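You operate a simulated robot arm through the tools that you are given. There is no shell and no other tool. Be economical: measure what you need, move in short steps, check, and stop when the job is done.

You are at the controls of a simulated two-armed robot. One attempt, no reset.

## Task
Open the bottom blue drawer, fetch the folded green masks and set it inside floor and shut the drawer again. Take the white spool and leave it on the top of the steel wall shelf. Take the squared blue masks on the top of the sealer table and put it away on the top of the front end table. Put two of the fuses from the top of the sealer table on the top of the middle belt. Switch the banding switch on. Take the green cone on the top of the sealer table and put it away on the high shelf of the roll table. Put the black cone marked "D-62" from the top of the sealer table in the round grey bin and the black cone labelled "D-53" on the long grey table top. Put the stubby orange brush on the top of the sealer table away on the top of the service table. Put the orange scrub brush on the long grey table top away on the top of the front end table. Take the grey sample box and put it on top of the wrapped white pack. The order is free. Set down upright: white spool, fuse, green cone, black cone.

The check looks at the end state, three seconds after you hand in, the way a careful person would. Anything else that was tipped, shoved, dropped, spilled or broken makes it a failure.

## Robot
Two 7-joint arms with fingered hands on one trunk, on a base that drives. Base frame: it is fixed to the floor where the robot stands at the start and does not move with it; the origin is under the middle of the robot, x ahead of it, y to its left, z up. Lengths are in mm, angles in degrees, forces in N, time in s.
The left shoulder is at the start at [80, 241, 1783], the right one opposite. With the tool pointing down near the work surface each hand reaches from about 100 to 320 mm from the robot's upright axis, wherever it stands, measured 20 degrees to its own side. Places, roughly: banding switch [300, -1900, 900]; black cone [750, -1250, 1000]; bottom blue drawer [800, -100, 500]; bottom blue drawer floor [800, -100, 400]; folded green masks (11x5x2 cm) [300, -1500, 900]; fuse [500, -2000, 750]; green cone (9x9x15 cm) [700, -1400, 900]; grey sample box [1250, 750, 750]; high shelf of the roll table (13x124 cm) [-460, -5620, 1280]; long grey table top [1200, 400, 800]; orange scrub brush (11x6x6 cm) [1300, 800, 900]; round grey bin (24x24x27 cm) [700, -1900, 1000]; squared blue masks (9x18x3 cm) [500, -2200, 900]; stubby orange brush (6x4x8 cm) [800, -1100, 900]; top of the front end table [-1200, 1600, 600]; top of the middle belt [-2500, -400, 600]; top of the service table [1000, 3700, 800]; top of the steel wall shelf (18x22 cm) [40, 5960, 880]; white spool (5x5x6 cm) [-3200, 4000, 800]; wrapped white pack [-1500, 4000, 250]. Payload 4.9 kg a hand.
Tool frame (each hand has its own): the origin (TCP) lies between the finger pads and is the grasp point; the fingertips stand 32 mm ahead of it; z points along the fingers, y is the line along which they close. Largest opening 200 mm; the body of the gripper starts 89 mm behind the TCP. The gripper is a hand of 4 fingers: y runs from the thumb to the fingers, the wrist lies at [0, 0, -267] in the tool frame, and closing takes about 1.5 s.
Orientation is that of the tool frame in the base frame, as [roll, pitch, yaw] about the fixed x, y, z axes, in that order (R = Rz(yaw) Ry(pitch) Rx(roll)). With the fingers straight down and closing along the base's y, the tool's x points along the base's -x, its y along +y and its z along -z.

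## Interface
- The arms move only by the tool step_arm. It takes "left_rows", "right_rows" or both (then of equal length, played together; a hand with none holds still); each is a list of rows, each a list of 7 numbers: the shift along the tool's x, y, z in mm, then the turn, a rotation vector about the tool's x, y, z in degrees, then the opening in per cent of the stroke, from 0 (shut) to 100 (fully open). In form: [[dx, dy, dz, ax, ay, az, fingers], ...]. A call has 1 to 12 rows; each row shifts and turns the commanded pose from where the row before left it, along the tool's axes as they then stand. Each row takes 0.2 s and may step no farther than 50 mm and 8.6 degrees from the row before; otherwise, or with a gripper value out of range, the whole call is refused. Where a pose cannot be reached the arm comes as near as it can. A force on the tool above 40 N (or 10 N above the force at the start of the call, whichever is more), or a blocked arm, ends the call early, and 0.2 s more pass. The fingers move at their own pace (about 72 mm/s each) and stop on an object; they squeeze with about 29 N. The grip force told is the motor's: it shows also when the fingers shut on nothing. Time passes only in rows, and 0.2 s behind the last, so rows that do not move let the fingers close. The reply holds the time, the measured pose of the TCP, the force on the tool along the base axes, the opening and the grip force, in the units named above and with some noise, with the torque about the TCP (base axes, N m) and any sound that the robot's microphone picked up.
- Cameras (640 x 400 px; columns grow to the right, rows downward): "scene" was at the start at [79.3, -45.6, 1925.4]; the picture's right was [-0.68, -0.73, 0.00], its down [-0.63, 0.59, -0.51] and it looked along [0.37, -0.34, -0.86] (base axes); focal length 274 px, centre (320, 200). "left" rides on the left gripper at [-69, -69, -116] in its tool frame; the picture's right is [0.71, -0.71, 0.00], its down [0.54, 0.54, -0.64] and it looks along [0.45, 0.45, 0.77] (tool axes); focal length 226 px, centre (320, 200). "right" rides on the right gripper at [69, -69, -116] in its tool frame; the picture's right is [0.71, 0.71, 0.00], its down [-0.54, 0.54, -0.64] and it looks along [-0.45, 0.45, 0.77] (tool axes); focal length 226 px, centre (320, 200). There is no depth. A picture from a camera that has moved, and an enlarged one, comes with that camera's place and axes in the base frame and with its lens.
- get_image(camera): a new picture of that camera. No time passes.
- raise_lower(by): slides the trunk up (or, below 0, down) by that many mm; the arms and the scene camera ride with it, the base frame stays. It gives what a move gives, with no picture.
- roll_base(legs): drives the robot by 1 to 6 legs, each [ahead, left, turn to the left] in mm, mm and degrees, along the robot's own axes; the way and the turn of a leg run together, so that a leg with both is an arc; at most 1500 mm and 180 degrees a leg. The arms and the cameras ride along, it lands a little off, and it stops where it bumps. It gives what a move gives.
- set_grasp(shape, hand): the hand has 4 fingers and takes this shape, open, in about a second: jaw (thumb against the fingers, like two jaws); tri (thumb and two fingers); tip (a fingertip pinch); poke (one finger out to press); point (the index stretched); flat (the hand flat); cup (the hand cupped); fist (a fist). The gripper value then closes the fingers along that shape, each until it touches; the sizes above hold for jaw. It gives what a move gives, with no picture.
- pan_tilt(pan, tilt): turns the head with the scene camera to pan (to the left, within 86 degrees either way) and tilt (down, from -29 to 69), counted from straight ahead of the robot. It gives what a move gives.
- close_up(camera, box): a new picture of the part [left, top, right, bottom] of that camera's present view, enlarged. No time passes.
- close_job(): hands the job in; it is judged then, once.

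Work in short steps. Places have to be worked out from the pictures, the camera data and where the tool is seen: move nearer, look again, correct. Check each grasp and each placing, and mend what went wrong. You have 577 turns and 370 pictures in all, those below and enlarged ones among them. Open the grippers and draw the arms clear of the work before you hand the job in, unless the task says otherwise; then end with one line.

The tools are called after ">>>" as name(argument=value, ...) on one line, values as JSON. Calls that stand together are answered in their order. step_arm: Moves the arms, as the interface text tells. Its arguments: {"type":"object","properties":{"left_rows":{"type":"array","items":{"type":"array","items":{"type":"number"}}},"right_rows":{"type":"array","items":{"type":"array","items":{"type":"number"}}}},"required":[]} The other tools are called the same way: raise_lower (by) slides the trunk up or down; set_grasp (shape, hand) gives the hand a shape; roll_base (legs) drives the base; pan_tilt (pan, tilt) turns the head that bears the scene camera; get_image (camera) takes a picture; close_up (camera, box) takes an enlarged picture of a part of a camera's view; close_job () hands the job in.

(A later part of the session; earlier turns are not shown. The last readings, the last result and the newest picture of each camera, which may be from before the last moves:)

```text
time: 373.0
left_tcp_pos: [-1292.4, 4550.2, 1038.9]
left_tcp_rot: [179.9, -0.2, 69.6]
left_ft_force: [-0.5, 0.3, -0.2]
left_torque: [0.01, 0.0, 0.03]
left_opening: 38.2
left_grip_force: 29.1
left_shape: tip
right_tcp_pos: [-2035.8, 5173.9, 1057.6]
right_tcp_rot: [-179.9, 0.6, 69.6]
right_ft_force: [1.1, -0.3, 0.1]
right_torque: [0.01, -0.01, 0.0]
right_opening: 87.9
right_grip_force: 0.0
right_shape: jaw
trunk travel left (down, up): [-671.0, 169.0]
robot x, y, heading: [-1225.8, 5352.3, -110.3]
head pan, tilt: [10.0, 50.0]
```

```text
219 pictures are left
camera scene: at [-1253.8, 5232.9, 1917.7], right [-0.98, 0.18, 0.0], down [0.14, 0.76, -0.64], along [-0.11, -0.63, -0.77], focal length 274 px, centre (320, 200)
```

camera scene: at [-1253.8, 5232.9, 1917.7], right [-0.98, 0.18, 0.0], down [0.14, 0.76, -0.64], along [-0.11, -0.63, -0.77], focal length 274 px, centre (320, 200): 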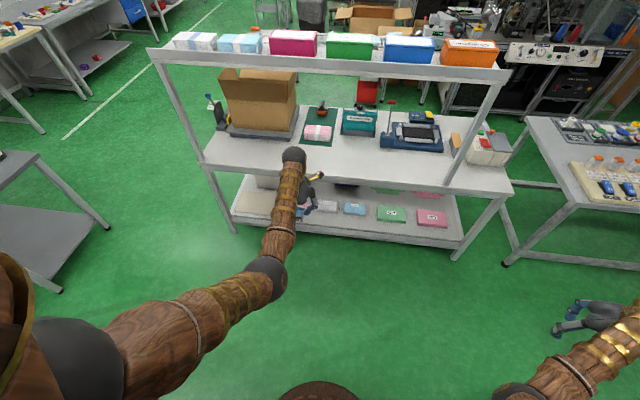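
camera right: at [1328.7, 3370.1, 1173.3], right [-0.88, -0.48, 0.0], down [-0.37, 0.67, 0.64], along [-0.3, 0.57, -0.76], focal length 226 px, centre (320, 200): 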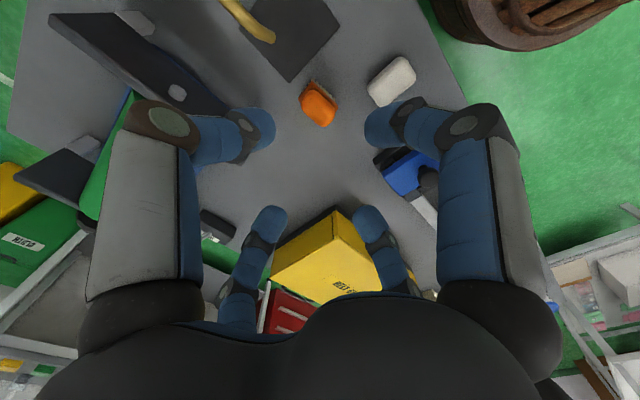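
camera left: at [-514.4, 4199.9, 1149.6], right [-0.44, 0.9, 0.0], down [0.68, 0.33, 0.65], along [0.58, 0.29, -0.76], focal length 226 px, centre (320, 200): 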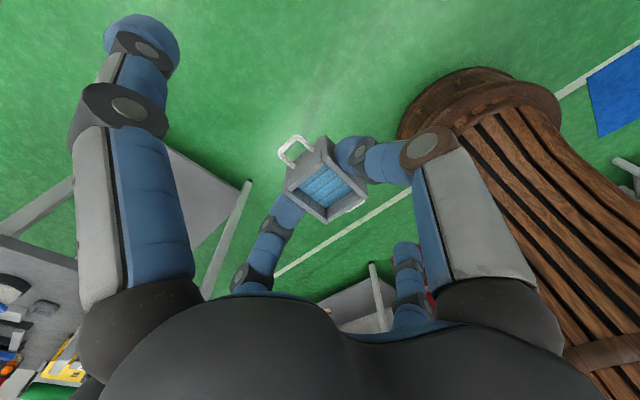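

White pack center triangulated at (-1532,3949), top ~262. I lower the trunk 400, tilt the left hand 20° forward, then lower further.

>>> raise_lower(by=-400)

>>> step_arm(left_rows=[[0, 0, 0, 0, -7, 0, 5], [0, 0, 0, 0, -7, 0, 5], [0, 0, 0, 0, -7, 0, 5]])

>>> raise_lower(by=-240)

>>> step_arm(left_rows=[[-10, 0, 27, 0, 0, 0, 5], [-10, 0, 27, 0, 0, 0, 5]])

>>> get_image(camera="scene")

```text
time: 376.8
left_tcp_pos: [-1292.2, 4554.1, 640.9]
left_tcp_rot: [179.8, 0.0, 69.5]
left_ft_force: [-0.6, 1.6, -0.1]
left_torque: [-0.02, 0.0, -0.02]
left_opening: 38.3
left_grip_force: 28.8
left_shape: tip
right_tcp_pos: [-2035.7, 5178.3, 657.7]
right_tcp_rot: [-179.9, 0.7, 69.7]
right_ft_force: [0.3, -0.5, 0.1]
right_torque: [0.03, -0.02, 0.03]
right_opening: 88.0
right_grip_force: 0.0
right_shape: jaw
trunk travel left (down, up): [-271.0, 569.0]
robot x, y, heading: [-1224.6, 5353.6, -110.8]
head pan, tilt: [10.0, 50.0]
```

```text
time: 377.6
left_tcp_pos: [-1291.2, 4553.6, 643.6]
left_tcp_rot: [179.7, 21.1, 69.5]
left_ft_force: [-0.8, 0.0, -0.2]
left_torque: [-0.04, -0.01, -0.01]
left_opening: 38.2
left_grip_force: 29.8
left_shape: tip
right_tcp_pos: [-2035.6, 5178.1, 659.7]
right_tcp_rot: [-179.9, 0.7, 69.6]
right_ft_force: [0.8, 0.2, 0.9]
right_torque: [-0.01, 0.04, 0.02]
right_opening: 87.9
right_grip_force: 0.1
right_shape: jaw
trunk travel left (down, up): [-271.0, 569.0]
robot x, y, heading: [-1225.5, 5354.4, -110.4]
head pan, tilt: [10.0, 50.0]
```

```text
time: 380.1
left_tcp_pos: [-1292.0, 4554.1, 403.3]
left_tcp_rot: [179.8, 21.0, 69.6]
left_ft_force: [0.2, -0.7, -1.9]
left_torque: [0.01, -0.02, -0.01]
left_opening: 38.2
left_grip_force: 29.0
left_shape: tip
right_tcp_pos: [-2035.4, 5177.6, 418.5]
right_tcp_rot: [-180.0, 0.7, 69.7]
right_ft_force: [-0.1, 0.4, 0.1]
right_torque: [0.04, 0.01, 0.04]
right_opening: 87.9
right_grip_force: 0.1
right_shape: jaw
trunk travel left (down, up): [-31.0, 809.0]
robot x, y, heading: [-1225.8, 5352.8, -110.7]
head pan, tilt: [10.0, 50.0]
```

```text
time: 380.7
left_tcp_pos: [-1307.2, 4518.4, 361.5]
left_tcp_rot: [179.6, 21.1, 69.5]
left_ft_force: [-0.4, -0.5, -0.3]
left_torque: [-0.02, 0.03, 0.02]
left_opening: 38.2
left_grip_force: 28.8
left_shape: tip
right_tcp_pos: [-2036.0, 5179.0, 417.6]
right_tcp_rot: [-179.9, 0.6, 69.6]
right_ft_force: [0.4, 0.7, -1.0]
right_torque: [0.01, 0.0, 0.02]
right_opening: 88.1
right_grip_force: 0.0
right_shape: jaw
trunk travel left (down, up): [-31.0, 809.0]
robot x, y, heading: [-1227.3, 5351.7, -110.5]
head pan, tilt: [10.0, 50.0]
```

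```text
218 pictures are left
camera scene: at [-1253.1, 5240.3, 1277.9], right [-0.98, 0.18, 0.0], down [0.14, 0.76, -0.64], along [-0.11, -0.63, -0.77], focal length 274 px, centre (320, 200)
```

scene: 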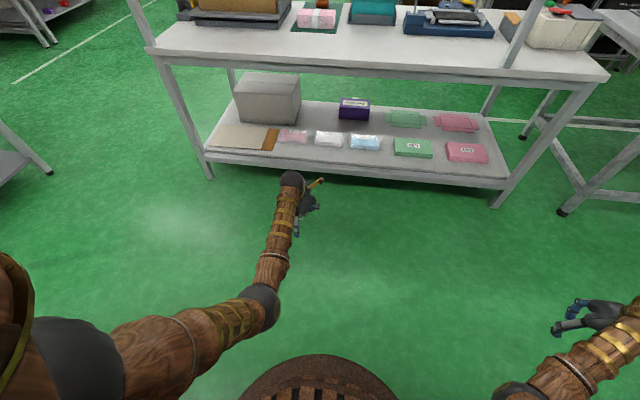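

I lower to z≈327 and drive in 520 mm (with slight right shift), then look.

>>> step_arm(left_rows=[[12, 0, 32, 0, 0, 0, 5]])

>>> roll_base(legs=[[0, 0, 1.2], [300, -46, 0]])

>>> get_image(camera="scene")

>>> get_image(camera="left")

```text
time: 381.1
left_tcp_pos: [-1306.2, 4519.7, 326.8]
left_tcp_rot: [179.8, 20.9, 69.5]
left_ft_force: [-0.6, 0.4, -1.0]
left_torque: [0.02, -0.04, 0.0]
left_opening: 38.2
left_grip_force: 28.8
left_shape: tip
right_tcp_pos: [-2035.5, 5177.6, 416.8]
right_tcp_rot: [-179.9, 0.6, 69.5]
right_ft_force: [0.0, -0.1, 1.4]
right_torque: [0.01, 0.02, 0.02]
right_opening: 88.2
right_grip_force: 0.0
right_shape: jaw
trunk travel left (down, up): [-31.0, 809.0]
robot x, y, heading: [-1227.5, 5354.7, -110.3]
head pan, tilt: [10.0, 50.0]
```

```text
time: 383.5
left_tcp_pos: [-1432.8, 4254.3, 325.4]
left_tcp_rot: [179.7, 21.0, 70.7]
left_ft_force: [0.1, -0.1, -0.5]
left_torque: [-0.02, 0.03, 0.02]
left_opening: 38.1
left_grip_force: 29.2
left_shape: tip
right_tcp_pos: [-2176.0, 4896.8, 415.9]
right_tcp_rot: [-180.0, 0.6, 70.7]
right_ft_force: [-1.2, -0.6, -0.1]
right_torque: [0.01, 0.0, 0.03]
right_opening: 87.6
right_grip_force: 0.0
right_shape: jaw
trunk travel left (down, up): [-31.0, 809.0]
robot x, y, heading: [-1366.6, 5088.4, -109.2]
head pan, tilt: [10.0, 50.0]
```

```text
217 pictures are left
camera scene: at [-1392.1, 4983.2, 1277.4], right [-0.99, 0.16, 0.0], down [0.12, 0.76, -0.64], along [-0.1, -0.63, -0.77], focal length 274 px, centre (320, 200)
```

scene: 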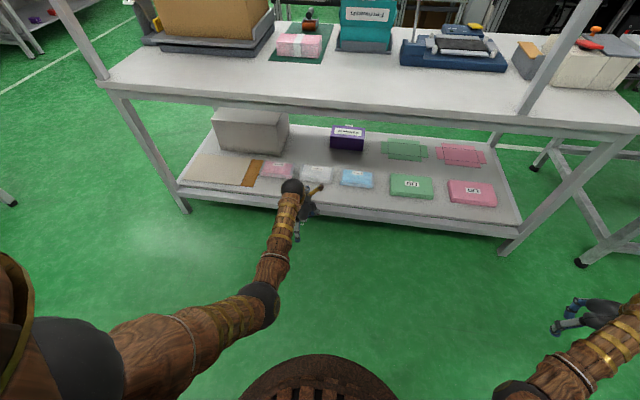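

```text
216 pictures are left
camera left: at [-1504.9, 4254.4, 458.3], right [-0.45, 0.86, -0.26], down [0.75, 0.52, 0.41], along [0.48, -0.01, -0.88], focal length 226 px, centre (320, 200)
```

left: 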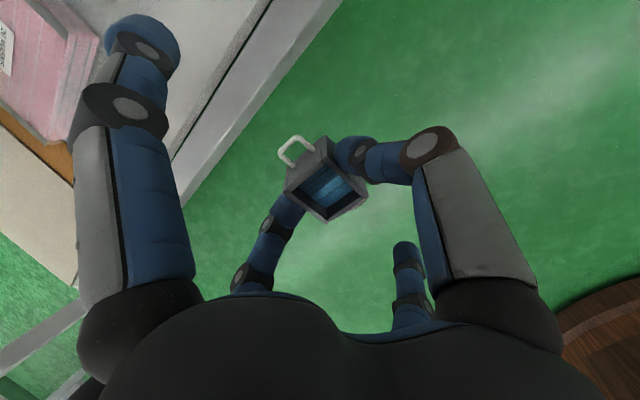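

Aligned with the pack (e≈2749). Drive in 200 mm more.

>>> roll_base(legs=[[200, 0, 0]])

>>> get_image(camera="scene")

>>> get_image(camera="left")

```text
time: 385.1
left_tcp_pos: [-1489.3, 4063.6, 326.6]
left_tcp_rot: [179.7, 20.9, 71.1]
left_ft_force: [0.0, -0.1, 0.6]
left_torque: [0.0, 0.0, -0.01]
left_opening: 38.0
left_grip_force: 29.4
left_shape: tip
right_tcp_pos: [-2239.2, 4699.7, 415.7]
right_tcp_rot: [180.0, 0.6, 71.3]
right_ft_force: [-0.4, 0.5, -0.2]
right_torque: [0.02, -0.02, 0.01]
right_opening: 88.1
right_grip_force: 0.2
right_shape: jaw
trunk travel left (down, up): [-31.0, 809.0]
robot x, y, heading: [-1431.7, 4903.4, -108.6]
head pan, tilt: [10.0, 50.0]
```

```text
215 pictures are left
camera scene: at [-1456.1, 4794.0, 1277.4], right [-0.99, 0.15, 0.0], down [0.12, 0.76, -0.64], along [-0.1, -0.63, -0.77], focal length 274 px, centre (320, 200)
```

scene: 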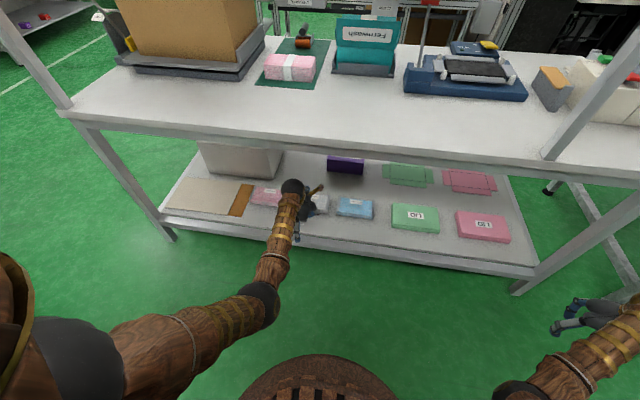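

```text
214 pictures are left
camera left: at [-1561.6, 4064.3, 458.0], right [-0.46, 0.85, -0.26], down [0.75, 0.52, 0.41], along [0.48, 0.0, -0.88], focal length 226 px, centre (320, 200)
```

left: 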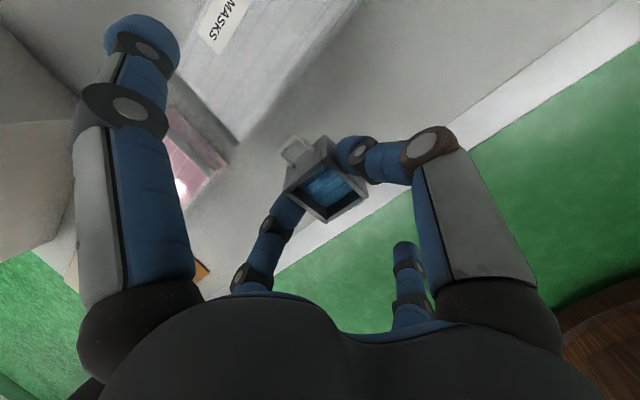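

The pack's near edge is at u≈3269; I drive 115 mm further so the box is over the pack.

>>> roll_base(legs=[[118, -6, 0]])

>>> get_image(camera="left")

>>> get_image(camera="scene")

```text
time: 386.3
left_tcp_pos: [-1532.1, 3956.4, 324.5]
left_tcp_rot: [179.7, 20.9, 71.2]
left_ft_force: [0.1, -0.1, -1.1]
left_torque: [0.02, -0.04, 0.0]
left_opening: 38.2
left_grip_force: 29.2
left_shape: tip
right_tcp_pos: [-2280.0, 4591.5, 416.9]
right_tcp_rot: [-180.0, 0.4, 71.3]
right_ft_force: [0.2, 0.1, 0.1]
right_torque: [0.02, 0.0, 0.02]
right_opening: 88.0
right_grip_force: 0.1
right_shape: jaw
trunk travel left (down, up): [-31.0, 809.0]
robot x, y, heading: [-1474.1, 4788.9, -108.8]
head pan, tilt: [10.0, 50.0]
```

```text
213 pictures are left
camera left: at [-1604.6, 3956.2, 457.6], right [-0.46, 0.85, -0.26], down [0.75, 0.52, 0.41], along [0.48, 0.0, -0.88], focal length 226 px, centre (320, 200)
```

left: 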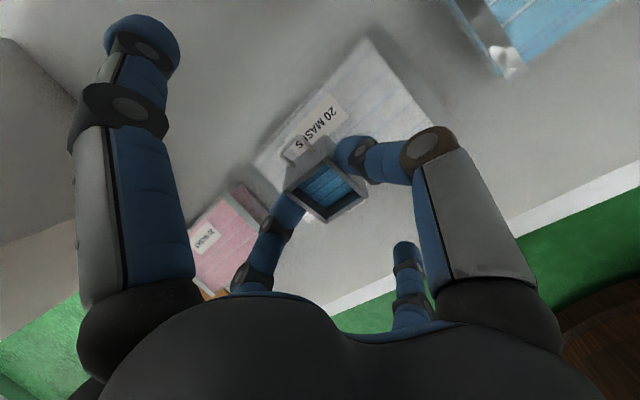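

```text
212 pictures are left
camera scene: at [-1499.2, 4685.6, 1277.4], right [-0.99, 0.15, 0.0], down [0.12, 0.76, -0.64], along [-0.1, -0.63, -0.77], focal length 274 px, centre (320, 200)
```

scene: 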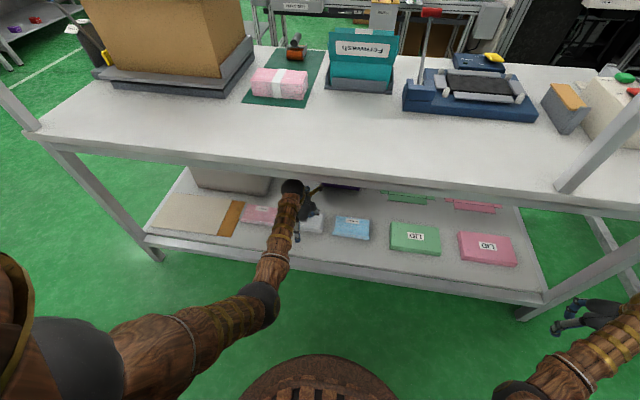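

Box is over the pack but a bit toward its near-left; I shift 15 forward, 12 right, then lower in small steps to contact.

>>> step_arm(left_rows=[[-14, -12, 5.4, 0, 0, 0, 5], [1.8, 0, 4.7, 0, 0, 0, 5], [1.8, 0, 4.7, 0, 0, 0, 5]])

>>> get_image(camera="left")

```text
time: 387.1
left_tcp_pos: [-1547.4, 3946.1, 314.9]
left_tcp_rot: [179.8, 21.0, 71.3]
left_ft_force: [0.8, 0.7, -1.5]
left_torque: [0.0, 0.03, 0.02]
left_opening: 38.1
left_grip_force: 29.0
left_shape: tip
right_tcp_pos: [-2281.6, 4591.2, 416.6]
right_tcp_rot: [179.9, 0.7, 71.3]
right_ft_force: [0.5, -0.1, 0.3]
right_torque: [0.01, 0.0, 0.0]
right_opening: 88.0
right_grip_force: 0.0
right_shape: jaw
trunk travel left (down, up): [-31.0, 809.0]
robot x, y, heading: [-1474.4, 4789.9, -109.1]
head pan, tilt: [10.0, 50.0]
```

```text
211 pictures are left
camera left: at [-1619.0, 3945.8, 447.4], right [-0.46, 0.85, -0.26], down [0.75, 0.52, 0.41], along [0.48, 0.0, -0.88], focal length 226 px, centre (320, 200)
```

left: 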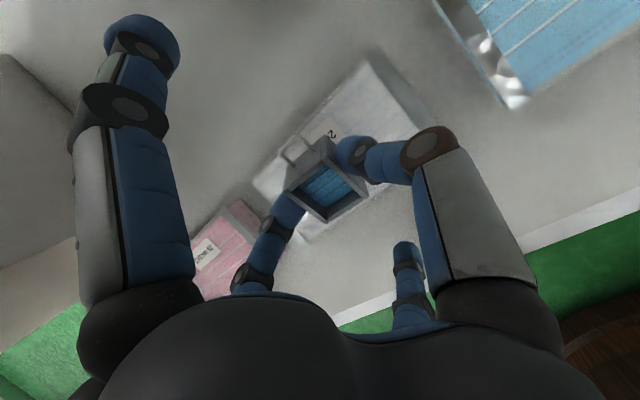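

Better centered. Continue down.

>>> step_arm(left_rows=[[1.8, 0, 4.7, 0, 0, 0, 5], [1.8, 0, 4.7, 0, 0, 0, 5], [1.8, 0, 4.7, 0, 0, 0, 5]])

>>> step_arm(left_rows=[[1.8, 0, 4.7, 0, 0, 0, 5], [1.8, 0, 4.7, 0, 0, 0, 5], [1.8, 0, 4.7, 0, 0, 0, 5]])

```text
time: 387.9
left_tcp_pos: [-1548.0, 3946.0, 302.8]
left_tcp_rot: [179.8, 21.2, 71.2]
left_ft_force: [-1.2, -3.7, 7.6]
left_torque: [0.08, 0.09, 0.01]
left_opening: 38.4
left_grip_force: 28.4
left_shape: tip
right_tcp_pos: [-2281.8, 4592.0, 416.2]
right_tcp_rot: [-180.0, 0.7, 71.3]
right_ft_force: [0.0, 0.4, -0.2]
right_torque: [0.0, 0.0, -0.01]
right_opening: 88.0
right_grip_force: 0.1
right_shape: jaw
trunk travel left (down, up): [-31.0, 809.0]
robot x, y, heading: [-1478.0, 4786.8, -108.9]
head pan, tilt: [10.0, 50.0]
```

```text
time: 388.7
left_tcp_pos: [-1549.0, 3945.4, 290.7]
left_tcp_rot: [179.8, 21.5, 71.1]
left_ft_force: [1.8, 1.8, 29.3]
left_torque: [-0.07, 0.01, 0.03]
left_opening: 39.6
left_grip_force: 29.4
left_shape: tip
right_tcp_pos: [-2281.4, 4592.5, 417.2]
right_tcp_rot: [180.0, 0.8, 71.4]
right_ft_force: [-0.5, -0.2, -0.9]
right_torque: [0.03, -0.01, 0.01]
right_opening: 87.8
right_grip_force: 0.1
right_shape: jaw
trunk travel left (down, up): [-31.0, 809.0]
robot x, y, heading: [-1479.1, 4791.8, -108.8]
head pan, tilt: [10.0, 50.0]
```

In contact and pressed ~12 mm, which should level the box in the pinch. Check.

>>> get_image(camera="left")

>>> close_up(camera="scene", box=[240, 160, 400, 280])

```text
210 pictures are left
camera left: at [-1621.3, 3945.1, 424.3], right [-0.46, 0.85, -0.26], down [0.75, 0.53, 0.4], along [0.48, -0.01, -0.88], focal length 226 px, centre (320, 200)
```

left: 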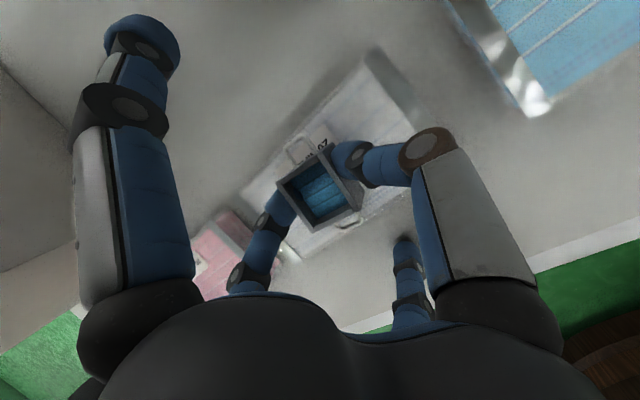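

```text
3.33 times, centred on (320, 220) of scene
camera zoom: at [-1498.4, 4690.0, 1278.2], right [-0.99, 0.15, 0.0], down [0.12, 0.76, -0.64], along [-0.1, -0.64, -0.76], focal length 915 px, centre (320, 133)
```

zoom: 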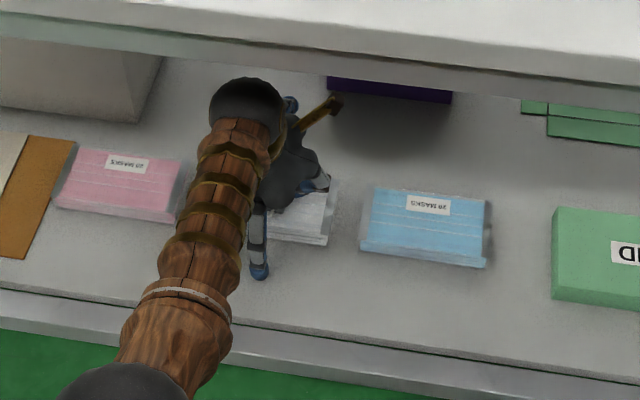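

The box has levelled on the pack. Ease 3 mm, open, lift 40 and look.

>>> step_arm(left_rows=[[-1, 0, -3, 0, 0, 0, 5], [0, 0, 0, 0, 0, 0, 25], [0, 0, 0, 0, 0, 0, 33], [0, 0, 0, 0, 0, 0, 33]])

>>> get_image(camera="left")

>>> step_arm(left_rows=[[-5.4, 0, -14, 0, 0, 0, 33], [-5.4, 0, -14, 0, 0, 0, 33], [-5.4, 0, -14, 0, 0, 0, 33], [-5.4, 0, -14, 0, 0, 0, 33]])

>>> get_image(camera="left")

```text
time: 389.7
left_tcp_pos: [-1548.2, 3947.2, 287.1]
left_tcp_rot: [179.7, 21.0, 71.2]
left_ft_force: [-0.1, -0.6, 0.0]
left_torque: [0.0, -0.03, 0.0]
left_opening: 65.7
left_grip_force: 0.1
left_shape: tip
right_tcp_pos: [-2282.3, 4592.8, 416.2]
right_tcp_rot: [180.0, 0.7, 71.2]
right_ft_force: [-0.7, 0.1, -0.5]
right_torque: [0.0, 0.02, -0.03]
right_opening: 87.8
right_grip_force: 0.1
right_shape: jaw
trunk travel left (down, up): [-31.0, 809.0]
robot x, y, heading: [-1482.3, 4796.3, -108.9]
head pan, tilt: [10.0, 50.0]
```

```text
208 pictures are left
camera left: at [-1621.1, 3946.9, 420.2], right [-0.46, 0.85, -0.26], down [0.75, 0.52, 0.41], along [0.48, 0.0, -0.88], focal length 226 px, centre (320, 200)
```

left: 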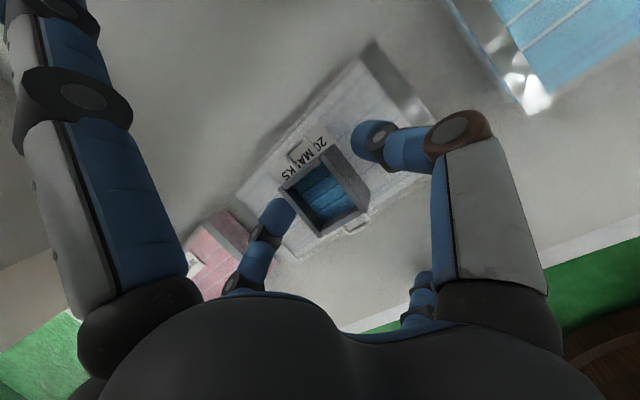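

```text
time: 390.7
left_tcp_pos: [-1549.3, 3946.5, 348.7]
left_tcp_rot: [179.7, 20.9, 71.2]
left_ft_force: [-0.2, 0.4, -0.6]
left_torque: [0.0, -0.04, 0.01]
left_opening: 65.8
left_grip_force: 0.1
left_shape: tip
right_tcp_pos: [-2281.0, 4592.8, 416.1]
right_tcp_rot: [180.0, 0.7, 71.2]
right_ft_force: [0.3, 0.1, 0.2]
right_torque: [0.01, -0.04, 0.03]
right_opening: 87.7
right_grip_force: 0.1
right_shape: jaw
trunk travel left (down, up): [-31.0, 809.0]
robot x, y, heading: [-1477.8, 4790.5, -108.9]
head pan, tilt: [10.0, 50.0]
```

```text
207 pictures are left
camera left: at [-1621.0, 3946.9, 481.9], right [-0.46, 0.85, -0.26], down [0.75, 0.52, 0.41], along [0.48, 0.0, -0.88], focal length 226 px, centre (320, 200)
```

left: 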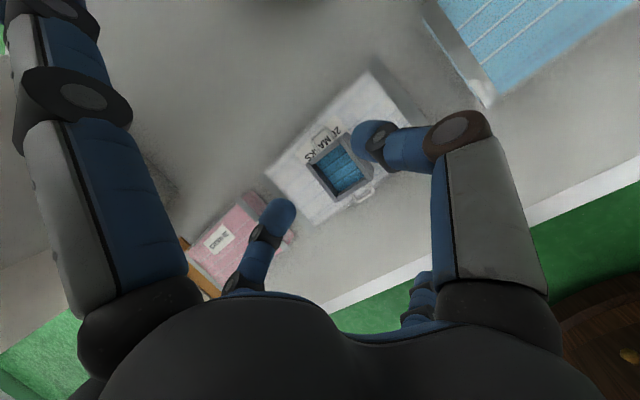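

The box sits flat on the white pack. I lower 12 mm (shelf clearance) and back straight out.

>>> step_arm(left_rows=[[4.3, 0, 11, 0, 0, 0, 40]])

>>> roll_base(legs=[[-450, 0, 0]])

>>> get_image(camera="scene")

```text
time: 391.1
left_tcp_pos: [-1549.6, 3946.7, 336.6]
left_tcp_rot: [179.6, 21.1, 71.2]
left_ft_force: [0.6, -0.5, 0.3]
left_torque: [-0.02, 0.01, -0.01]
left_opening: 79.7
left_grip_force: 0.1
left_shape: tip
right_tcp_pos: [-2281.5, 4592.5, 418.1]
right_tcp_rot: [-180.0, 0.6, 71.3]
right_ft_force: [0.3, -0.1, -0.3]
right_torque: [0.04, 0.0, 0.0]
right_opening: 87.8
right_grip_force: 0.0
right_shape: jaw
trunk travel left (down, up): [-31.0, 809.0]
robot x, y, heading: [-1477.2, 4791.1, -108.8]
head pan, tilt: [10.0, 50.0]
```

```text
time: 393.9
left_tcp_pos: [-1397.8, 4377.6, 337.7]
left_tcp_rot: [179.7, 20.9, 71.6]
left_ft_force: [-0.3, 0.4, -0.4]
left_torque: [0.02, 0.01, -0.01]
left_opening: 79.6
left_grip_force: 0.1
left_shape: tip
right_tcp_pos: [-2135.1, 5018.4, 416.2]
right_tcp_rot: [-180.0, 0.7, 71.5]
right_ft_force: [-0.2, -0.7, -0.3]
right_torque: [0.03, -0.01, 0.03]
right_opening: 87.7
right_grip_force: 0.1
right_shape: jaw
trunk travel left (down, up): [-31.0, 809.0]
robot x, y, heading: [-1329.9, 5221.5, -108.6]
head pan, tilt: [10.0, 50.0]
```

```text
206 pictures are left
camera scene: at [-1353.0, 5118.5, 1277.6], right [-0.99, 0.15, 0.0], down [0.11, 0.76, -0.64], along [-0.09, -0.64, -0.77], focal length 274 px, centre (320, 200)
```

scene: 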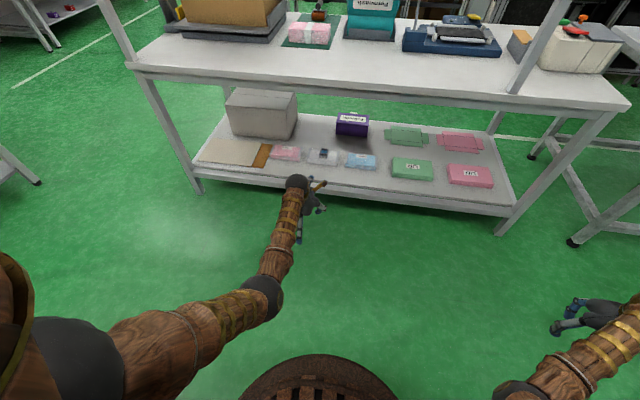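

Sample box done. I raise the trunk, straighten the left hand, and look for the white spool on the table to the right.

>>> raise_lower(by=400)

>>> step_arm(left_rows=[[0, 0, 0, 0, 7, 0, 50], [0, 0, 0, 0, 7, 0, 50], [0, 0, 0, 0, 7, 0, 50]])

>>> raise_lower(by=350)

>>> pan_tilt(pan=-45, tilt=35)

>>> get_image(camera="scene")

```text
time: 397.7
left_tcp_pos: [-1398.0, 4376.0, 736.2]
left_tcp_rot: [179.7, 21.0, 71.7]
left_ft_force: [-0.5, 0.7, -0.7]
left_torque: [0.01, 0.04, 0.01]
left_opening: 79.7
left_grip_force: 0.2
left_shape: tip
right_tcp_pos: [-2135.1, 5017.7, 815.3]
right_tcp_rot: [-179.9, 0.7, 71.6]
right_ft_force: [0.7, -0.1, 0.4]
right_torque: [0.03, -0.02, -0.03]
right_opening: 87.9
right_grip_force: 0.1
right_shape: jaw
trunk travel left (down, up): [-431.0, 409.0]
robot x, y, heading: [-1331.1, 5225.1, -108.3]
head pan, tilt: [10.0, 50.0]
```

```text
time: 398.5
left_tcp_pos: [-1397.6, 4378.1, 735.3]
left_tcp_rot: [179.8, -0.2, 71.7]
left_ft_force: [0.6, 0.3, 0.2]
left_torque: [-0.04, 0.02, 0.0]
left_opening: 99.5
left_grip_force: 0.1
left_shape: tip
right_tcp_pos: [-2135.6, 5018.0, 815.4]
right_tcp_rot: [-179.9, 0.6, 71.6]
right_ft_force: [-0.3, 0.3, -0.4]
right_torque: [0.02, 0.02, 0.0]
right_opening: 87.9
right_grip_force: 0.1
right_shape: jaw
trunk travel left (down, up): [-431.0, 409.0]
robot x, y, heading: [-1333.3, 5223.0, -108.5]
head pan, tilt: [10.0, 50.0]
```

```text
time: 401.9
left_tcp_pos: [-1398.4, 4376.9, 1086.3]
left_tcp_rot: [179.7, 0.0, 71.8]
left_ft_force: [0.3, -0.1, -0.9]
left_torque: [0.0, -0.01, 0.01]
left_opening: 99.4
left_grip_force: 0.1
left_shape: tip
right_tcp_pos: [-2135.4, 5017.8, 1167.0]
right_tcp_rot: [-180.0, 0.7, 71.7]
right_ft_force: [-0.4, 0.5, -0.1]
right_torque: [-0.01, 0.01, -0.01]
right_opening: 88.0
right_grip_force: 0.0
right_shape: jaw
trunk travel left (down, up): [-781.0, 59.0]
robot x, y, heading: [-1331.9, 5222.8, -108.4]
head pan, tilt: [10.0, 50.0]
```

```text
time: 403.1
left_tcp_pos: [-1398.5, 4375.9, 1088.0]
left_tcp_rot: [179.7, 0.0, 71.7]
left_ft_force: [0.2, -0.5, -0.1]
left_torque: [0.04, 0.03, 0.0]
left_opening: 99.7
left_grip_force: 0.1
left_shape: tip
right_tcp_pos: [-2135.7, 5017.8, 1165.5]
right_tcp_rot: [-179.9, 0.7, 71.6]
right_ft_force: [0.0, 0.3, -0.5]
right_torque: [-0.01, -0.02, 0.01]
right_opening: 88.0
right_grip_force: 0.0
right_shape: jaw
trunk travel left (down, up): [-781.0, 59.0]
robot x, y, heading: [-1329.3, 5222.3, -108.4]
head pan, tilt: [-45.0, 35.0]
```

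```text
205 pictures are left
camera scene: at [-1420.7, 5154.4, 2049.3], right [-0.45, 0.89, 0.0], down [0.51, 0.26, -0.82], along [-0.73, -0.37, -0.57], focal length 274 px, centre (320, 200)
```

scene: 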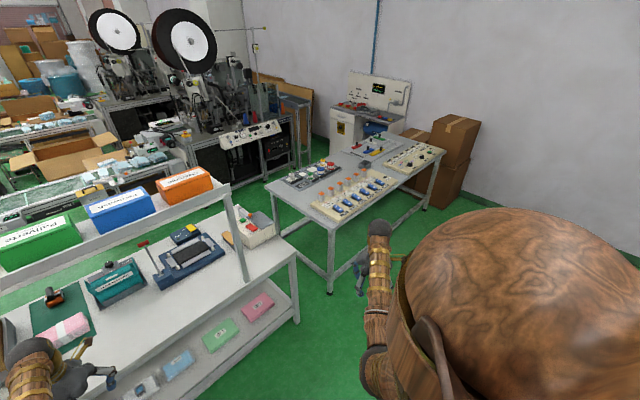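

Zoom on the table's far corner.

>>> close_up(camera="scene", box=[255, 130, 455, 290])

```text
2.50 times, centred on (355, 210) of scene
camera zoom: at [-1420.7, 5154.4, 2049.3], right [-0.45, 0.89, 0.0], down [0.51, 0.26, -0.82], along [-0.73, -0.37, -0.57], focal length 686 px, centre (232, 175)
```

zoom: 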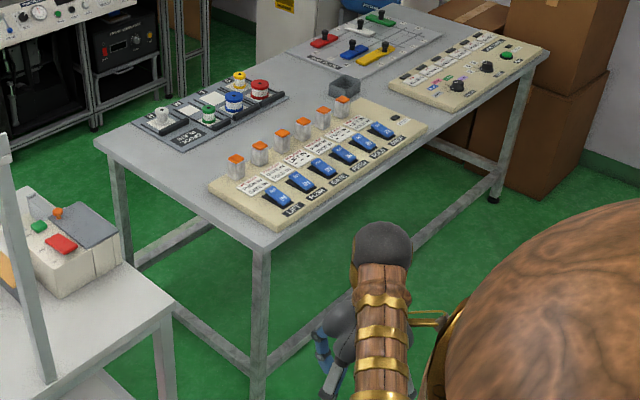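

The white spool sits near the far corner of that table; I'll approach from the aisle on its other side. First bring the right hand inward, then drive around the cart's near end.

>>> step_arm(right_rows=[[-22, 43, 0, 0, 0, 0, 44], [-22, 43, 0, 0, 0, 0, 44], [-22, 43, 0, 0, 0, 0, 44], [-22, 43, 0, 0, 0, 0, 44], [-22, 43, 0, 0, 0, 0, 44], [-22, 43, 0, 0, 0, 0, 44], [-22, 43, 0, 0, 0, 0, 44], [-22, 43, 0, 0, 0, 0, 44], [-22, 43, 0, 0, 0, 0, 44], [-22, 43, 0, 0, 0, 0, 44]])

>>> roll_base(legs=[[0, 1480, -1], [1500, 0, 0], [780, 0, 0], [0, 0, -90]])

>>> pan_tilt(pan=0, tilt=30)

>>> get_image(camera="scene")

```text
time: 405.4
left_tcp_pos: [-1397.8, 4375.4, 1086.6]
left_tcp_rot: [179.8, -0.1, 71.7]
left_ft_force: [-0.4, -0.1, 0.5]
left_torque: [-0.02, -0.01, 0.01]
left_opening: 99.2
left_grip_force: 0.0
left_shape: tip
right_tcp_pos: [-1800.6, 4672.4, 1169.7]
right_tcp_rot: [-179.9, 0.6, 71.6]
right_ft_force: [0.2, -0.6, 0.1]
right_torque: [0.01, 0.02, 0.04]
right_opening: 87.9
right_grip_force: 0.0
right_shape: jaw
trunk travel left (down, up): [-781.0, 59.0]
robot x, y, heading: [-1329.8, 5223.0, -108.5]
head pan, tilt: [-45.0, 35.0]
```

```text
time: 427.6
left_tcp_pos: [-1434.4, 2660.4, 1086.8]
left_tcp_rot: [179.8, -0.1, -19.9]
left_ft_force: [-0.5, -0.1, -0.6]
left_torque: [0.02, 0.03, 0.01]
left_opening: 99.7
left_grip_force: 0.0
left_shape: tip
right_tcp_pos: [-1126.8, 3053.3, 1169.3]
right_tcp_rot: [-179.9, 0.7, -20.0]
right_ft_force: [0.0, -0.2, 0.0]
right_torque: [0.01, -0.02, 0.01]
right_opening: 88.0
right_grip_force: 0.1
right_shape: jaw
trunk travel left (down, up): [-781.0, 59.0]
robot x, y, heading: [-593.1, 2567.9, 160.1]
head pan, tilt: [-45.0, 35.0]
```

```text
time: 428.7
left_tcp_pos: [-1433.7, 2661.5, 1087.1]
left_tcp_rot: [179.7, 0.0, -20.0]
left_ft_force: [0.5, 0.0, 0.1]
left_torque: [-0.02, 0.02, 0.0]
left_opening: 99.9
left_grip_force: 0.0
left_shape: tip
right_tcp_pos: [-1124.7, 3053.9, 1171.3]
right_tcp_rot: [-179.9, 0.7, -20.0]
right_ft_force: [0.9, -1.0, 0.6]
right_torque: [-0.02, -0.03, -0.02]
right_opening: 87.9
right_grip_force: 0.1
right_shape: jaw
trunk travel left (down, up): [-781.0, 59.0]
robot x, y, heading: [-591.5, 2567.8, 160.0]
head pan, tilt: [0.0, 30.0]
```

```text
203 pictures are left
camera scene: at [-704.2, 2612.8, 2057.1], right [0.34, 0.94, 0.0], down [0.47, -0.17, -0.87], along [-0.81, 0.3, -0.5], focal length 274 px, centre (320, 200)
```

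scene: 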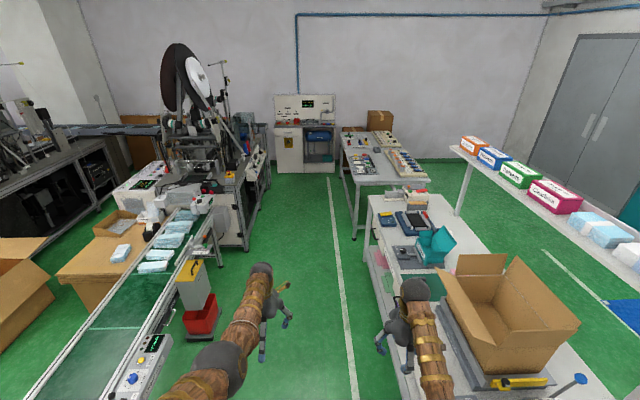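

The aisle is clear. I drive 2750 mm along it and turn right to face the table.

>>> roll_base(legs=[[0, 60, 0.8], [1400, 0, 0], [1380, 0, 0], [0, 0, -90]])

>>> pan_tilt(pan=5, tilt=48)

>>> get_image(camera="scene")

```text
time: 446.5
left_tcp_pos: [-3053.1, 4270.4, 1086.9]
left_tcp_rot: [179.8, 0.0, -113.3]
left_ft_force: [0.5, 0.1, 0.1]
left_torque: [-0.01, -0.01, 0.03]
left_opening: 99.9
left_grip_force: 0.0
left_shape: tip
right_tcp_pos: [-2678.2, 3938.5, 1170.2]
right_tcp_rot: [-179.8, 0.7, -113.3]
right_ft_force: [0.0, -0.1, 0.2]
right_torque: [0.03, -0.03, -0.02]
right_opening: 87.9
right_grip_force: 0.1
right_shape: jaw
trunk travel left (down, up): [-781.0, 59.0]
robot x, y, heading: [-3190.8, 3431.0, 66.7]
head pan, tilt: [0.0, 30.0]
```

```text
time: 447.3
left_tcp_pos: [-3051.6, 4269.3, 1087.8]
left_tcp_rot: [179.7, 0.1, -113.3]
left_ft_force: [0.0, -0.8, -0.5]
left_torque: [0.01, 0.02, -0.03]
left_opening: 99.7
left_grip_force: 0.1
left_shape: tip
right_tcp_pos: [-2677.8, 3938.4, 1170.9]
right_tcp_rot: [-179.9, 0.7, -113.3]
right_ft_force: [0.0, 0.2, -0.6]
right_torque: [-0.02, 0.0, -0.02]
right_opening: 87.9
right_grip_force: 0.1
right_shape: jaw
trunk travel left (down, up): [-781.0, 59.0]
robot x, y, heading: [-3187.5, 3432.8, 66.6]
head pan, tilt: [5.0, 48.0]
```

```text
202 pictures are left
camera scene: at [-3154.6, 3536.0, 2030.3], right [0.95, -0.32, 0.0], down [-0.23, -0.7, -0.67], along [0.21, 0.64, -0.74], focal length 274 px, centre (320, 200)
```

scene: 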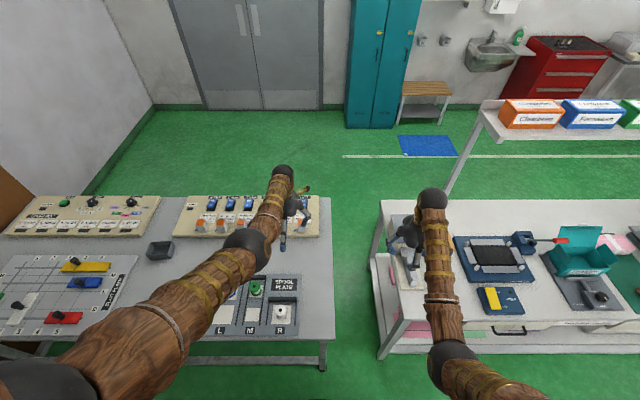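

The white spool sits on the spool plate at ~(-3169,3998). Zoom to see it.

>>> close_up(camera="scene", box=[200, 260, 350, 360])

```text
4.00 times, centred on (275, 310) of scene
camera zoom: at [-3154.6, 3536.0, 2030.3], right [0.95, -0.32, 0.0], down [-0.23, -0.7, -0.67], along [0.21, 0.64, -0.74], focal length 1098 px, centre (500, -240)
```

zoom: 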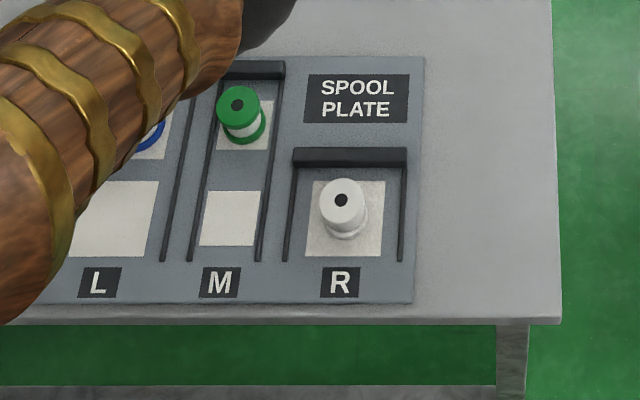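

I retract the left hand 295 mm to hover above the spool and set the jaw shape.

>>> step_arm(left_rows=[[42, 0, 0, 0, 0, 0, 50], [42, 0, 0, 0, 0, 0, 50], [42, 0, 0, 0, 0, 0, 50], [42, 0, 0, 0, 0, 0, 50], [42, 0, 0, 0, 0, 0, 50], [42, 0, 0, 0, 0, 0, 50], [42, 0, 0, 0, 0, 0, 50]])

>>> set_grasp(hand="left", shape="jaw")

>>> get_image(camera="left")

```text
time: 448.9
left_tcp_pos: [-3169.5, 4000.9, 1089.9]
left_tcp_rot: [179.8, 0.0, -113.3]
left_ft_force: [-0.2, -0.2, 0.7]
left_torque: [0.01, 0.03, -0.04]
left_opening: 99.6
left_grip_force: 0.0
left_shape: tip
right_tcp_pos: [-2677.9, 3937.5, 1171.5]
right_tcp_rot: [-179.8, 0.8, -113.5]
right_ft_force: [-0.2, 0.0, 0.8]
right_torque: [0.03, -0.04, -0.03]
right_opening: 87.8
right_grip_force: 0.1
right_shape: jaw
trunk travel left (down, up): [-781.0, 59.0]
robot x, y, heading: [-3190.9, 3433.4, 66.5]
head pan, tilt: [5.0, 48.0]
```

```text
time: 449.8
left_tcp_pos: [-3168.9, 4002.5, 1089.0]
left_tcp_rot: [179.8, -0.1, -113.3]
left_ft_force: [-0.3, 0.8, 0.0]
left_torque: [0.03, 0.0, 0.03]
left_opening: 200.0
left_grip_force: 0.1
left_shape: jaw
right_tcp_pos: [-2679.0, 3939.9, 1170.6]
right_tcp_rot: [-180.0, 0.8, -113.3]
right_ft_force: [0.6, 0.8, 0.0]
right_torque: [-0.01, -0.01, 0.0]
right_opening: 88.0
right_grip_force: 0.0
right_shape: jaw
trunk travel left (down, up): [-781.0, 59.0]
robot x, y, heading: [-3191.6, 3434.4, 66.7]
head pan, tilt: [5.0, 48.0]
```

```text
200 pictures are left
camera left: at [-3077.0, 4037.8, 1204.6], right [0.37, -0.93, 0.0], down [-0.71, -0.28, 0.65], along [-0.6, -0.24, -0.76], focal length 226 px, centre (320, 200)
```

left: 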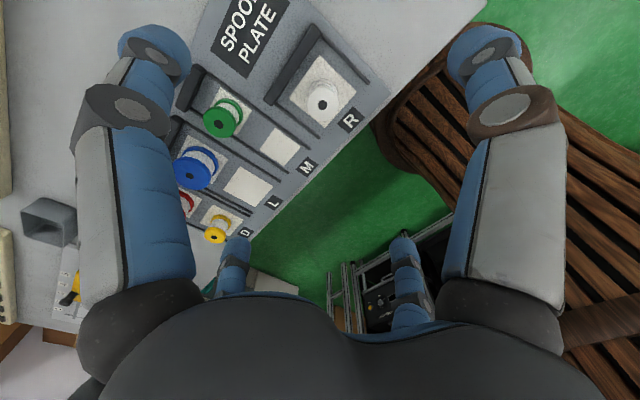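

Spool top at about (-3176,3998,~855). I descend to 950 with 90 mm opening and re-check.

>>> step_arm(left_rows=[[6, 4, 20, 0, 0, 0, 45], [0, 0, 45, 0, 0, 0, 45], [0, 0, 45, 0, 0, 0, 45], [0, 0, 30, 0, 0, 0, 45]])

>>> get_image(camera="left")

```text
time: 450.8
left_tcp_pos: [-3173.5, 3996.7, 948.0]
left_tcp_rot: [179.9, 0.0, -113.3]
left_ft_force: [0.3, -0.3, 0.6]
left_torque: [0.02, 0.01, 0.0]
left_opening: 90.4
left_grip_force: 0.0
left_shape: jaw
right_tcp_pos: [-2678.0, 3938.8, 1170.8]
right_tcp_rot: [-179.8, 0.7, -113.3]
right_ft_force: [-0.6, 0.4, -0.3]
right_torque: [0.0, -0.02, 0.0]
right_opening: 87.7
right_grip_force: 0.1
right_shape: jaw
trunk travel left (down, up): [-781.0, 59.0]
robot x, y, heading: [-3191.9, 3431.0, 66.7]
head pan, tilt: [5.0, 48.0]
```

```text
199 pictures are left
camera left: at [-3081.6, 4032.0, 1063.6], right [0.37, -0.93, 0.0], down [-0.71, -0.28, 0.65], along [-0.6, -0.24, -0.76], focal length 226 px, centre (320, 200)
```

left: 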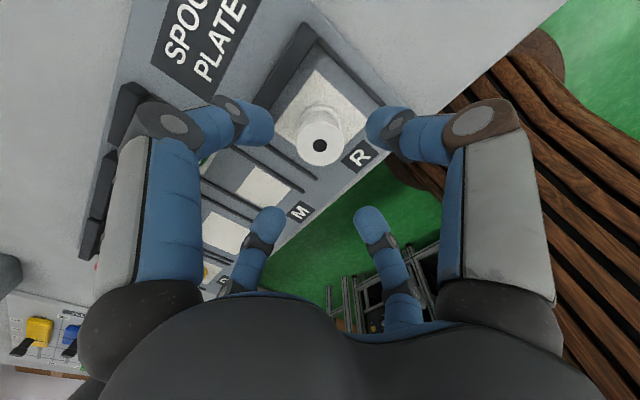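

Aligned. Narrow to 70 mm and descend to 852, then close.

>>> step_arm(left_rows=[[0, 0, 20, 0, 0, 0, 36], [0, 0, 35, 0, 0, 0, 36], [0, 0, 40, 0, 0, 0, 36]])

>>> get_image(camera="left")

```text
time: 451.6
left_tcp_pos: [-3173.8, 3995.2, 852.9]
left_tcp_rot: [179.8, -0.1, -113.4]
left_ft_force: [0.5, -1.5, 1.5]
left_torque: [0.05, 0.0, -0.01]
left_opening: 72.2
left_grip_force: 0.0
left_shape: jaw
right_tcp_pos: [-2677.4, 3940.5, 1168.2]
right_tcp_rot: [-179.9, 0.7, -113.4]
right_ft_force: [0.2, 0.0, -0.7]
right_torque: [-0.04, 0.0, 0.01]
right_opening: 87.9
right_grip_force: 0.0
right_shape: jaw
trunk travel left (down, up): [-781.0, 59.0]
robot x, y, heading: [-3192.5, 3431.3, 66.8]
head pan, tilt: [5.0, 48.0]
```

```text
198 pictures are left
camera left: at [-3081.6, 4029.7, 968.8], right [0.37, -0.93, 0.0], down [-0.71, -0.28, 0.65], along [-0.6, -0.24, -0.76], focal length 226 px, centre (320, 200)
```

left: 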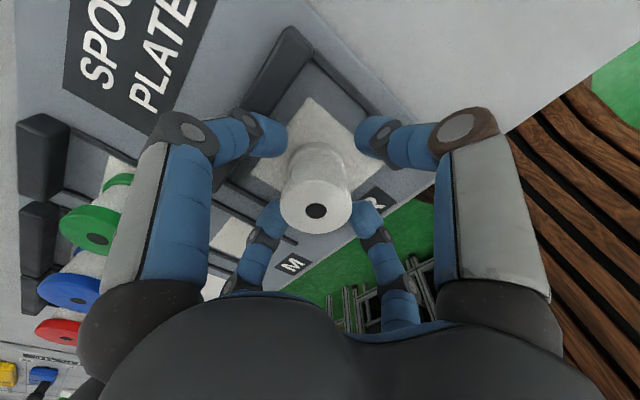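

Centered. Close on the spool.

>>> step_arm(left_rows=[[0, 0, 0, 0, 0, 0, 5], [0, 0, 0, 0, 0, 0, 5], [0, 0, 0, 0, 0, 0, 5], [0, 0, 0, 0, 0, 0, 5], [0, 0, 0, 0, 0, 0, 5]])

>>> step_arm(left_rows=[[0, 0, -30, 0, 0, 0, 5], [0, 0, -45, 0, 0, 0, 5], [0, 0, -45, 0, 0, 0, 5], [0, 0, -45, 0, 0, 0, 5]])

>>> get_image(camera="left")

```text
time: 452.8
left_tcp_pos: [-3174.6, 3995.1, 853.3]
left_tcp_rot: [179.6, 0.1, -113.3]
left_ft_force: [-0.1, -0.1, 0.2]
left_torque: [0.0, -0.01, 0.0]
left_opening: 35.0
left_grip_force: 29.0
left_shape: jaw
right_tcp_pos: [-2677.6, 3938.8, 1170.6]
right_tcp_rot: [-179.9, 0.7, -113.3]
right_ft_force: [0.0, 0.0, -1.3]
right_torque: [0.03, -0.01, 0.0]
right_opening: 87.5
right_grip_force: 0.1
right_shape: jaw
trunk travel left (down, up): [-781.0, 59.0]
robot x, y, heading: [-3190.8, 3429.6, 66.5]
head pan, tilt: [5.0, 48.0]
```

```text
time: 453.8
left_tcp_pos: [-3176.2, 3993.4, 1015.5]
left_tcp_rot: [179.8, 0.0, -113.3]
left_ft_force: [0.3, -0.4, -1.2]
left_torque: [0.02, 0.02, -0.01]
left_opening: 34.8
left_grip_force: 28.8
left_shape: jaw
right_tcp_pos: [-2677.7, 3937.5, 1170.1]
right_tcp_rot: [-179.8, 0.8, -113.2]
right_ft_force: [0.2, 1.0, -0.1]
right_torque: [-0.02, -0.03, 0.0]
right_opening: 87.6
right_grip_force: 0.1
right_shape: jaw
trunk travel left (down, up): [-781.0, 59.0]
robot x, y, heading: [-3192.8, 3428.6, 66.5]
head pan, tilt: [5.0, 48.0]
```

```text
197 pictures are left
camera left: at [-3083.4, 4027.7, 1132.4], right [0.37, -0.93, 0.0], down [-0.71, -0.28, 0.65], along [-0.6, -0.24, -0.76], focal length 226 px, centre (320, 200)
```

left: 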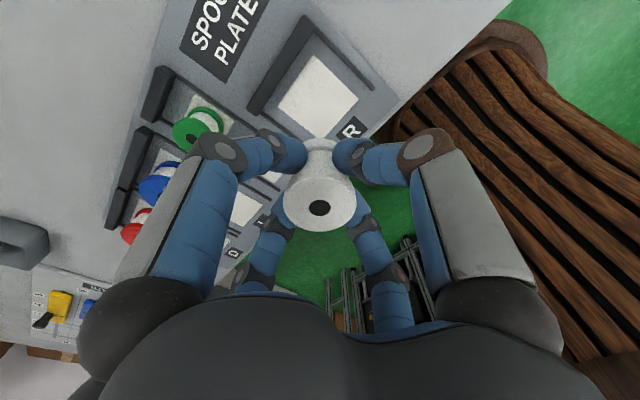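

Spool held. I back into the aisle, turn, and drive back around toward the steel wall shelf.

>>> roll_base(legs=[[-260, 0, 0], [0, 0, -86], [1400, 0, 0], [1300, 0, 0]])

>>> pan_tilt(pan=80, tilt=15)

>>> get_image(camera="scene")

```text
time: 472.2
left_tcp_pos: [-207.2, 2188.3, 1015.9]
left_tcp_rot: [179.7, 0.0, 157.8]
left_ft_force: [0.1, -0.5, -0.2]
left_torque: [-0.02, -0.01, -0.01]
left_opening: 34.9
left_grip_force: 29.7
left_shape: jaw
right_tcp_pos: [-251.7, 1691.4, 1170.9]
right_tcp_rot: [-179.9, 0.7, 157.7]
right_ft_force: [0.0, -0.6, 0.0]
right_torque: [-0.02, -0.01, -0.01]
right_opening: 88.1
right_grip_force: 0.0
right_shape: jaw
trunk travel left (down, up): [-781.0, 59.0]
robot x, y, heading: [-768.1, 2194.6, -22.4]
head pan, tilt: [5.0, 48.0]
```

```text
time: 473.7
left_tcp_pos: [-205.9, 2187.7, 1016.7]
left_tcp_rot: [179.8, -0.1, 157.8]
left_ft_force: [0.4, 0.3, -1.2]
left_torque: [0.03, 0.01, -0.02]
left_opening: 34.6
left_grip_force: 28.7
left_shape: jaw
right_tcp_pos: [-252.0, 1690.9, 1169.5]
right_tcp_rot: [-179.8, 0.8, 157.7]
right_ft_force: [0.2, 0.6, 0.1]
right_torque: [0.03, -0.02, 0.02]
right_opening: 88.1
right_grip_force: 0.1
right_shape: jaw
trunk travel left (down, up): [-781.0, 59.0]
robot x, y, heading: [-767.6, 2192.6, -22.5]
head pan, tilt: [80.0, 15.0]
```

```text
196 pictures are left
camera scene: at [-688.4, 2262.6, 2081.2], right [0.84, -0.54, 0.0], down [-0.14, -0.22, -0.97], along [0.52, 0.82, -0.26], focal length 274 px, centre (320, 200)
```

scene: 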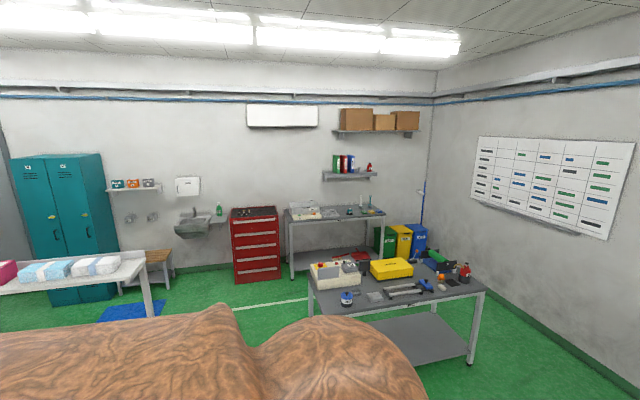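

The small steel shelf is right of the sink. I turn and drive up the corridor to it.

>>> roll_base(legs=[[0, 0, 93], [1400, 0, 0], [1350, 0, 0]])

>>> pan_tilt(pan=10, tilt=35)

>>> get_image(camera="scene")

```text
time: 491.0
left_tcp_pos: [219.4, 5343.6, 1016.7]
left_tcp_rot: [179.7, -0.1, -111.8]
left_ft_force: [-0.1, 0.4, -0.8]
left_torque: [-0.02, 0.02, -0.01]
left_opening: 34.7
left_grip_force: 28.7
left_shape: jaw
right_tcp_pos: [719.9, 5302.2, 1170.8]
right_tcp_rot: [-179.9, 0.7, -111.9]
right_ft_force: [0.0, 0.3, -1.2]
right_torque: [0.04, 0.0, 0.01]
right_opening: 87.9
right_grip_force: 0.1
right_shape: jaw
trunk travel left (down, up): [-781.0, 59.0]
robot x, y, heading: [220.1, 4781.6, 68.0]
head pan, tilt: [80.0, 15.0]
```

```text
time: 492.4
left_tcp_pos: [221.5, 5345.0, 1016.6]
left_tcp_rot: [179.7, -0.1, -111.8]
left_ft_force: [-0.4, 0.1, -0.9]
left_torque: [0.0, 0.04, -0.02]
left_opening: 34.9
left_grip_force: 28.4
left_shape: jaw
right_tcp_pos: [720.5, 5301.6, 1170.2]
right_tcp_rot: [-179.8, 0.7, -111.9]
right_ft_force: [0.0, -0.6, -0.4]
right_torque: [-0.02, -0.01, 0.0]
right_opening: 87.9
right_grip_force: 0.1
right_shape: jaw
trunk travel left (down, up): [-781.0, 59.0]
robot x, y, heading: [219.1, 4786.4, 67.9]
head pan, tilt: [10.0, 35.0]
```

```text
195 pictures are left
camera scene: at [248.9, 4898.2, 2049.3], right [0.98, -0.21, 0.0], down [-0.12, -0.56, -0.82], along [0.17, 0.8, -0.57], focal length 274 px, centre (320, 200)
```

scene: 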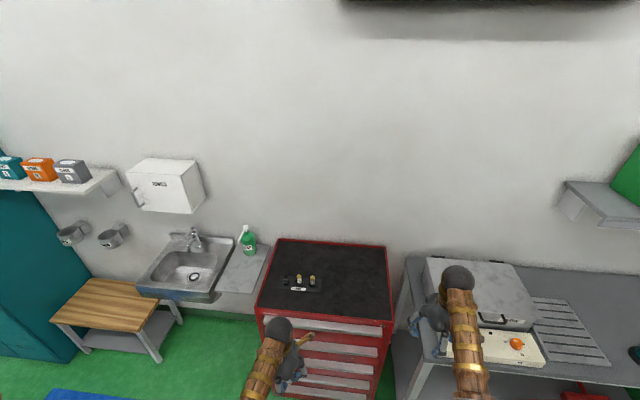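

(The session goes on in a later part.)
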